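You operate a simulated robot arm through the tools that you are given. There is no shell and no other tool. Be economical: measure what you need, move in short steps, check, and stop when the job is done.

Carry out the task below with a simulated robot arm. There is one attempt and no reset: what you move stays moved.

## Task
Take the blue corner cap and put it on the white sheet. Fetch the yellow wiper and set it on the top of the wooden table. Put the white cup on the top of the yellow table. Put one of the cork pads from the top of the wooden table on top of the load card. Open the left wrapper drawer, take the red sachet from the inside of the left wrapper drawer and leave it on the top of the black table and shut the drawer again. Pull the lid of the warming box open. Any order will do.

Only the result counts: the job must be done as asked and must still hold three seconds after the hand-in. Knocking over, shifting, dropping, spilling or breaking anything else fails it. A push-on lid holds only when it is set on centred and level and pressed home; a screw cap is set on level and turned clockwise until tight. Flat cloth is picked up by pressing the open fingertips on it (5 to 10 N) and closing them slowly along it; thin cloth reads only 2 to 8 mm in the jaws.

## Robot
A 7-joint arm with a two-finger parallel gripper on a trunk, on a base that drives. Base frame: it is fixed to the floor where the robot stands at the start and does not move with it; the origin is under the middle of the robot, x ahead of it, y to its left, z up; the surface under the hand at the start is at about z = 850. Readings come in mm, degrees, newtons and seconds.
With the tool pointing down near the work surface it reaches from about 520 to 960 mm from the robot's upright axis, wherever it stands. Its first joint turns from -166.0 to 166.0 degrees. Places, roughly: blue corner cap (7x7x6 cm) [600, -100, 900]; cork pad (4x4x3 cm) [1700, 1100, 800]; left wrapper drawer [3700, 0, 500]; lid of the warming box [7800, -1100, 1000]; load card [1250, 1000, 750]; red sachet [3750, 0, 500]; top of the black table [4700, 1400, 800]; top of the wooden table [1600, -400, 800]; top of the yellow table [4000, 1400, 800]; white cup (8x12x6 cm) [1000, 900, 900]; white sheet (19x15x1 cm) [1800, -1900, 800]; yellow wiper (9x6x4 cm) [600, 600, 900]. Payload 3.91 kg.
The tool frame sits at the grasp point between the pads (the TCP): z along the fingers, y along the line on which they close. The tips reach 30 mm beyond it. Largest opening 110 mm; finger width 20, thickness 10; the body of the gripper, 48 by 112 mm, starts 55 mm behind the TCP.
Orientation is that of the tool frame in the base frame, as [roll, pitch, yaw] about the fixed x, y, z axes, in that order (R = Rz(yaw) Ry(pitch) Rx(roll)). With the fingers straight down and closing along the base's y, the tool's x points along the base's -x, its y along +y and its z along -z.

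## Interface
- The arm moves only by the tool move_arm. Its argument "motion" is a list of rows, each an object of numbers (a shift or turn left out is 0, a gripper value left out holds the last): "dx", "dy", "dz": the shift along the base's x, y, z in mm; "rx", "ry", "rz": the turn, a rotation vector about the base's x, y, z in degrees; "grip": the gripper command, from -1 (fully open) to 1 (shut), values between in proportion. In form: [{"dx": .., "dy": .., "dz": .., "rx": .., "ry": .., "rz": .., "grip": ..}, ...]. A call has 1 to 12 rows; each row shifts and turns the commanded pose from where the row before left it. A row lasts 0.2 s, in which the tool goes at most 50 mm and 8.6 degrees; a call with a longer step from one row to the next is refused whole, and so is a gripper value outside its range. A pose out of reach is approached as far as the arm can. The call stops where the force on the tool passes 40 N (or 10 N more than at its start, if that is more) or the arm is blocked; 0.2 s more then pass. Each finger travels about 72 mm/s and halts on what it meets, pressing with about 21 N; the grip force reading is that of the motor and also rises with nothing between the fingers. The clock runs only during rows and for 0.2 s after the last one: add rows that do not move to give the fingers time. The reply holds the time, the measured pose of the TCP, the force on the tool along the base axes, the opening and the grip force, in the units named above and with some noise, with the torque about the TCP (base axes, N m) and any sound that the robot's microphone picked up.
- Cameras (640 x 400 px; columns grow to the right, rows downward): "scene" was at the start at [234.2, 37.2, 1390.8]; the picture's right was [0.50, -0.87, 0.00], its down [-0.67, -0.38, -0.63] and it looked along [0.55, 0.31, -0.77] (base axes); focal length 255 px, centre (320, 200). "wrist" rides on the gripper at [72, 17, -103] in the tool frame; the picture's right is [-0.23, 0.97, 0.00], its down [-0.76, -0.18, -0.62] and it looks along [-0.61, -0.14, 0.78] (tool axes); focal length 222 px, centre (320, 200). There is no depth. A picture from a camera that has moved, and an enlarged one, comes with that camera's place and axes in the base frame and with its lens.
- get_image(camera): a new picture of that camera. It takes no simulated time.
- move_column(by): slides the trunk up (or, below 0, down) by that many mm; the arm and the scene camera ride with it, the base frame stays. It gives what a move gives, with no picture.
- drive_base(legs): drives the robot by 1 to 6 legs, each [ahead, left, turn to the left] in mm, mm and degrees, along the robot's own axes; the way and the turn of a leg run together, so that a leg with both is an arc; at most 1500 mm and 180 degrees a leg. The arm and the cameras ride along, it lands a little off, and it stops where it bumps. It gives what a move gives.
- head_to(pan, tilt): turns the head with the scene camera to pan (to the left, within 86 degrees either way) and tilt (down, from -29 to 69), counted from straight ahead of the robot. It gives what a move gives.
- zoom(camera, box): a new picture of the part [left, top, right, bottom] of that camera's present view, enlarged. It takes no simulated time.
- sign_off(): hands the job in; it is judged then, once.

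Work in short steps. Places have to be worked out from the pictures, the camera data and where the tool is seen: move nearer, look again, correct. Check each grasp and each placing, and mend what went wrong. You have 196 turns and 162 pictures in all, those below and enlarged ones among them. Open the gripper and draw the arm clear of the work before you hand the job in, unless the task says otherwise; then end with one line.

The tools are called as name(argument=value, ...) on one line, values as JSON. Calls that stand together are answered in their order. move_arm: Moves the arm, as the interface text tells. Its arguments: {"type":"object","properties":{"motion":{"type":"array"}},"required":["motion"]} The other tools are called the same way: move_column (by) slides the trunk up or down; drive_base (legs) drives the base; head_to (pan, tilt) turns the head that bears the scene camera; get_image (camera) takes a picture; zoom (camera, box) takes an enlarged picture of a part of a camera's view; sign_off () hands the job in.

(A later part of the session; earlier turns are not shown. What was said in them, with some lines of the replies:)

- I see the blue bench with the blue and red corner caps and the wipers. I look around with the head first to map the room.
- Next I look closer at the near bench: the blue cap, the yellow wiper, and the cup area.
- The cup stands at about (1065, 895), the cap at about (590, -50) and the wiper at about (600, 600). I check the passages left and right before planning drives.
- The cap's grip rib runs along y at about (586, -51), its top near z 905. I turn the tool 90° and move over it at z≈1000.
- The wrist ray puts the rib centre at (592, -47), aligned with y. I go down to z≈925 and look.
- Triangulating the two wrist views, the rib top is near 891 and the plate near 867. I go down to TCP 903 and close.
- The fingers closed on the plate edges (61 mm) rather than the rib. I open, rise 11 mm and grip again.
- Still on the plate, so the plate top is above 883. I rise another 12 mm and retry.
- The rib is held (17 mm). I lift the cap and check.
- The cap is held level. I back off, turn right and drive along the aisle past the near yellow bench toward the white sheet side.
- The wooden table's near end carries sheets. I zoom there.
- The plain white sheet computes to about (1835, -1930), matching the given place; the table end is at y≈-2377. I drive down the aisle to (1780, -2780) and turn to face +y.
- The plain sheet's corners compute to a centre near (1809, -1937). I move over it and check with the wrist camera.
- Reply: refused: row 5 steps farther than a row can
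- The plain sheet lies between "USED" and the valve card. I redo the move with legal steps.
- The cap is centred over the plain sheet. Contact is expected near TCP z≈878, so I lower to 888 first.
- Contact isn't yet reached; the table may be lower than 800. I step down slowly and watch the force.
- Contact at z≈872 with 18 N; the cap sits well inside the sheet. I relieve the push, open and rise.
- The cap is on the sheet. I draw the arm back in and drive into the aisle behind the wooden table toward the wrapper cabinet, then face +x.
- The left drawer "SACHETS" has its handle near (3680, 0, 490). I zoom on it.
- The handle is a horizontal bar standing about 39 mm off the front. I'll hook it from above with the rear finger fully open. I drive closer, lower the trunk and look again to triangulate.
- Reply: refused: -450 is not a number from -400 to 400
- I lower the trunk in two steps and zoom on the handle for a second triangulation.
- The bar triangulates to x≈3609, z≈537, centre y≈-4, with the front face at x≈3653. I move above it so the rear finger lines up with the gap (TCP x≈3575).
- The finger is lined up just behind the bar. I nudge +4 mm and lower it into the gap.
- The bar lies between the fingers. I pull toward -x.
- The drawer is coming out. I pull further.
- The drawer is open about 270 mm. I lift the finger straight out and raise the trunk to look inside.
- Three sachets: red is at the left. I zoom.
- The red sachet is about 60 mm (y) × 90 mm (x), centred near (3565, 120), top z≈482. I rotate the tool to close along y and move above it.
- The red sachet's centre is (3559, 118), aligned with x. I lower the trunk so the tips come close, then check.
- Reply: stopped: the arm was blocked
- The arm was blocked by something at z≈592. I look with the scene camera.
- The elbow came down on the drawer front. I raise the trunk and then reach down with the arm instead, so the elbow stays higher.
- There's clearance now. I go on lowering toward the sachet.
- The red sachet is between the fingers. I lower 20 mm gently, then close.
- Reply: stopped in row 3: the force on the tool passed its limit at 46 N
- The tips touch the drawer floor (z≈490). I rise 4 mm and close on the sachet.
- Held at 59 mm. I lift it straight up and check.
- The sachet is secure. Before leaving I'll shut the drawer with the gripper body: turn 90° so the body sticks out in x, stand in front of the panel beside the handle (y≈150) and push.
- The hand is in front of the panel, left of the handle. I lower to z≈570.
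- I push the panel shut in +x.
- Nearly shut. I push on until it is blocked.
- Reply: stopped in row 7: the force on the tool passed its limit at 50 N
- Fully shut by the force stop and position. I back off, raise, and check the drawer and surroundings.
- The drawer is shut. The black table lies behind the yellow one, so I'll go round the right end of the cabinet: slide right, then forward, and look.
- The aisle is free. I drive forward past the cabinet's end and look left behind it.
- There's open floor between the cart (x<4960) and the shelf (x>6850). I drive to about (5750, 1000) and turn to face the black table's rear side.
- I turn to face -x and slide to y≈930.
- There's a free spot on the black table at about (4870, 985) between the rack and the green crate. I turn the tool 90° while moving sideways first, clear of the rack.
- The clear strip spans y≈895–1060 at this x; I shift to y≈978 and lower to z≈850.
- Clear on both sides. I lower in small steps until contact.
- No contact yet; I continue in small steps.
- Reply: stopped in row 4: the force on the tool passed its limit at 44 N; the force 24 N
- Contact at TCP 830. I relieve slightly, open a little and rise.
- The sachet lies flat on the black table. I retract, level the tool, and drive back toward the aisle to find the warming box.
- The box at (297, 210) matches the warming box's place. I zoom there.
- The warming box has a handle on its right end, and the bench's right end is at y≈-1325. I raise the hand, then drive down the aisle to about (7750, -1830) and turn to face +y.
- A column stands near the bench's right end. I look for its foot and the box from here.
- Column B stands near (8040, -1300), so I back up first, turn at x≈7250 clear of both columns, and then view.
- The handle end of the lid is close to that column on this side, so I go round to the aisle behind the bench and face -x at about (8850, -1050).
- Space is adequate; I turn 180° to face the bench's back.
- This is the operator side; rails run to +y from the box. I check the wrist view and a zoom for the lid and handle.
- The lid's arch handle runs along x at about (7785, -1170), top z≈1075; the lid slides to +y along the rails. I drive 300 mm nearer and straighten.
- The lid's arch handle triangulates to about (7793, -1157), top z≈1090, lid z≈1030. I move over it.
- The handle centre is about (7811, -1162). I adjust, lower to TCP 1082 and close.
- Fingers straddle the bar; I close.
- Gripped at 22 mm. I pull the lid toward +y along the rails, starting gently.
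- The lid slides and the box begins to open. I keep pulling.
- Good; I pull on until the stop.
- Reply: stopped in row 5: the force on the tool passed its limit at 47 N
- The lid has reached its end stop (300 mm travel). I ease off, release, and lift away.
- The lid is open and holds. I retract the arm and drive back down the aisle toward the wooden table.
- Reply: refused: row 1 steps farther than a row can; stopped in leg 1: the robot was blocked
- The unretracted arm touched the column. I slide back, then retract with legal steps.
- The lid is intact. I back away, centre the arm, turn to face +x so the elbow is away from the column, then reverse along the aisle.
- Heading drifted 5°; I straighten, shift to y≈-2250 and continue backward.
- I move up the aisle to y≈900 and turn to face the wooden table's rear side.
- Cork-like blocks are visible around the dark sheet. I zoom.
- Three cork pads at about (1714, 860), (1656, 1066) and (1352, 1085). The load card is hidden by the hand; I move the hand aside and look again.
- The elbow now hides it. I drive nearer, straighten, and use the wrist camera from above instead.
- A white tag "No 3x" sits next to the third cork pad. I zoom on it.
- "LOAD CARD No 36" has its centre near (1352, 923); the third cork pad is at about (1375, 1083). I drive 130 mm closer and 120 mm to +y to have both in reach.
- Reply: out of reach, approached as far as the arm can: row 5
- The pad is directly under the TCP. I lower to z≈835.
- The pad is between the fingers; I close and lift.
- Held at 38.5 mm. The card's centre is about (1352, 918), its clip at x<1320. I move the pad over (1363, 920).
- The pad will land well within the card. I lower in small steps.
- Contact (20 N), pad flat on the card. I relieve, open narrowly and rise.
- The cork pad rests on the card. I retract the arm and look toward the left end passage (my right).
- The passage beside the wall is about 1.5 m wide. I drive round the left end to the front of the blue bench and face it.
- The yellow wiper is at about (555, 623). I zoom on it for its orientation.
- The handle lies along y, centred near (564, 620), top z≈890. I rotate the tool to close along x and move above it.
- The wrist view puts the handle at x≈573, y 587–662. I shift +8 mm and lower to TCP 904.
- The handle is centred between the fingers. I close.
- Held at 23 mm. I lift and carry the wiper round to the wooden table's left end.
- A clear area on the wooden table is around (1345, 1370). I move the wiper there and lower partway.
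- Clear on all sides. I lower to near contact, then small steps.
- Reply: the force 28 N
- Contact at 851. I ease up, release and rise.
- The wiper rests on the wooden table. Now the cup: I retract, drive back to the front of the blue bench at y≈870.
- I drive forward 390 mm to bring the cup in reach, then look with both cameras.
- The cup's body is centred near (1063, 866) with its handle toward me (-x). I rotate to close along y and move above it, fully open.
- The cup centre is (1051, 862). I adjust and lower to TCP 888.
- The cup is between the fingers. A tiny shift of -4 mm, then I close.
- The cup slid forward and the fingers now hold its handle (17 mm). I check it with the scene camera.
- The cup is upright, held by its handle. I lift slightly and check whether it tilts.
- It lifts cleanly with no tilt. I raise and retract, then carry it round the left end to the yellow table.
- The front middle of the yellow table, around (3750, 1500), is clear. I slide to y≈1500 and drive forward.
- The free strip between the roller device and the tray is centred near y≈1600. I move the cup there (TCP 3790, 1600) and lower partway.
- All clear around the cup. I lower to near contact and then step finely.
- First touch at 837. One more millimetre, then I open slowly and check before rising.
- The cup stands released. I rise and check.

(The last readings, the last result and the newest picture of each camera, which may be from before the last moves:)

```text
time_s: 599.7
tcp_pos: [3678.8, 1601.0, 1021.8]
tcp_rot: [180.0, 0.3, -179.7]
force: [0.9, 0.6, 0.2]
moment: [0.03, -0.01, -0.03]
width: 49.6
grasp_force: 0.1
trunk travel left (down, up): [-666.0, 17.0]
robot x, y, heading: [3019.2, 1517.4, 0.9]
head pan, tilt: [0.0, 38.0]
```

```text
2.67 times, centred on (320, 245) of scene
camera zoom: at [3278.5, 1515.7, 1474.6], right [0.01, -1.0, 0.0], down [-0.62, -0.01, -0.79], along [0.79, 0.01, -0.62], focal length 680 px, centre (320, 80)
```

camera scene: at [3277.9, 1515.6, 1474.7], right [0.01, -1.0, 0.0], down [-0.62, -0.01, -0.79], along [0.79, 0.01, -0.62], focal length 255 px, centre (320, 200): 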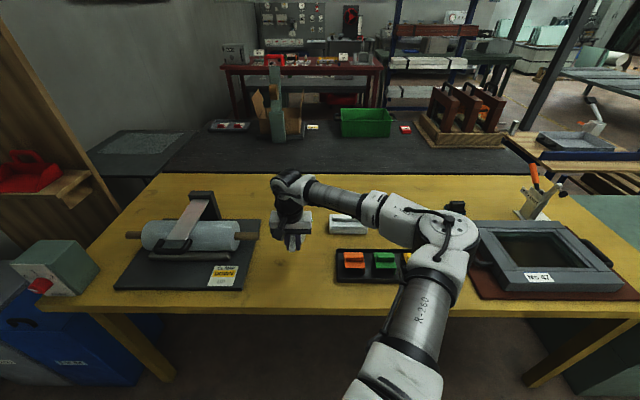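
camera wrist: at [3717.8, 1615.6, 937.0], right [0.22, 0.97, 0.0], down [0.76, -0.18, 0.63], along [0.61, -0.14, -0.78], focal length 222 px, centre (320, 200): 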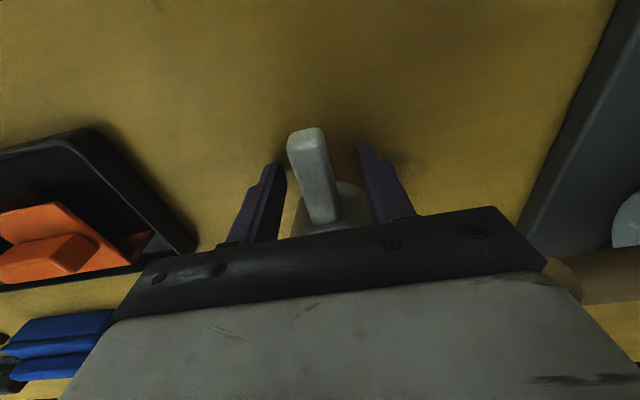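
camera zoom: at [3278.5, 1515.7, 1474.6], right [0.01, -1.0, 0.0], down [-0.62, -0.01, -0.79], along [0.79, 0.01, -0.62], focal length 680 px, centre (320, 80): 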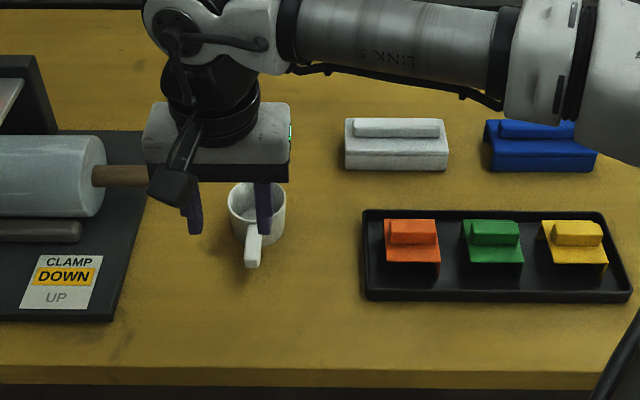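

The cup stands upright on the yellow table; every part has been done and seen. I open the gripper and draw the arm clear.

move_arm(motion=[{"dz": 40, "grip": -1}, {"dz": 40}, {"dx": -40, "dz": 20}, {"dx": -30}, {}])

drive_base(legs=[[-250, 0, 0]])

head_to(pan=-30, tilt=30)

get_image(camera="scene")

```text
time_s: 600.9
tcp_pos: [3610.8, 1599.1, 1123.4]
tcp_rot: [-179.9, 0.1, -179.8]
force: [0.1, -0.5, 0.6]
moment: [0.0, -0.03, 0.0]
width: 110.2
grasp_force: 0.0
trunk travel left (down, up): [-666.0, 17.0]
robot x, y, heading: [3023.3, 1513.5, 0.7]
head pan, tilt: [0.0, 38.0]
```

```text
time_s: 602.7
tcp_pos: [3370.3, 1595.3, 1123.5]
tcp_rot: [-179.9, 0.2, -179.8]
force: [-1.0, 0.1, 0.6]
moment: [-0.01, 0.0, 0.03]
width: 110.0
grasp_force: 0.0
trunk travel left (down, up): [-666.0, 17.0]
robot x, y, heading: [2785.5, 1510.0, 0.6]
head pan, tilt: [0.0, 38.0]
```

```text
time_s: 603.6
tcp_pos: [3370.0, 1595.3, 1122.2]
tcp_rot: [180.0, 0.3, -179.9]
force: [-0.8, 0.5, 0.4]
moment: [-0.01, 0.01, -0.03]
width: 110.2
grasp_force: 0.1
trunk travel left (down, up): [-666.0, 17.0]
robot x, y, heading: [2783.2, 1513.3, 0.3]
head pan, tilt: [-30.0, 30.0]
```

```text
26 pictures are left
camera scene: at [3029.9, 1467.4, 1487.0], right [-0.49, -0.87, 0.0], down [-0.44, 0.25, -0.87], along [0.75, -0.42, -0.5], focal length 255 px, centre (320, 200)
```

scene: 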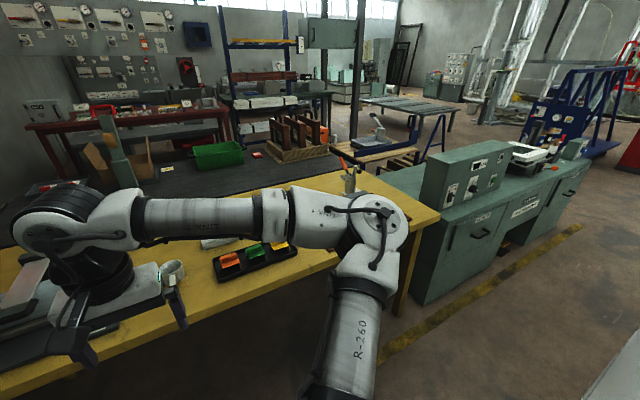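

The drawer is shut, the red sachet lies on the black table and the cup stands on the yellow table. I hand in.

sign_off()

```text
The job is handed in.
```

All six parts are done and handed in: cap on the white sheet, wiper on the wooden table, cup on the yellow table, cork pad on the load card, red sachet on the black table with the drawer shut, and the warming-box lid pulled open. In passing, the arm bumped a fixed column once and the elbow once touched the open drawer front; nothing visibly moved.
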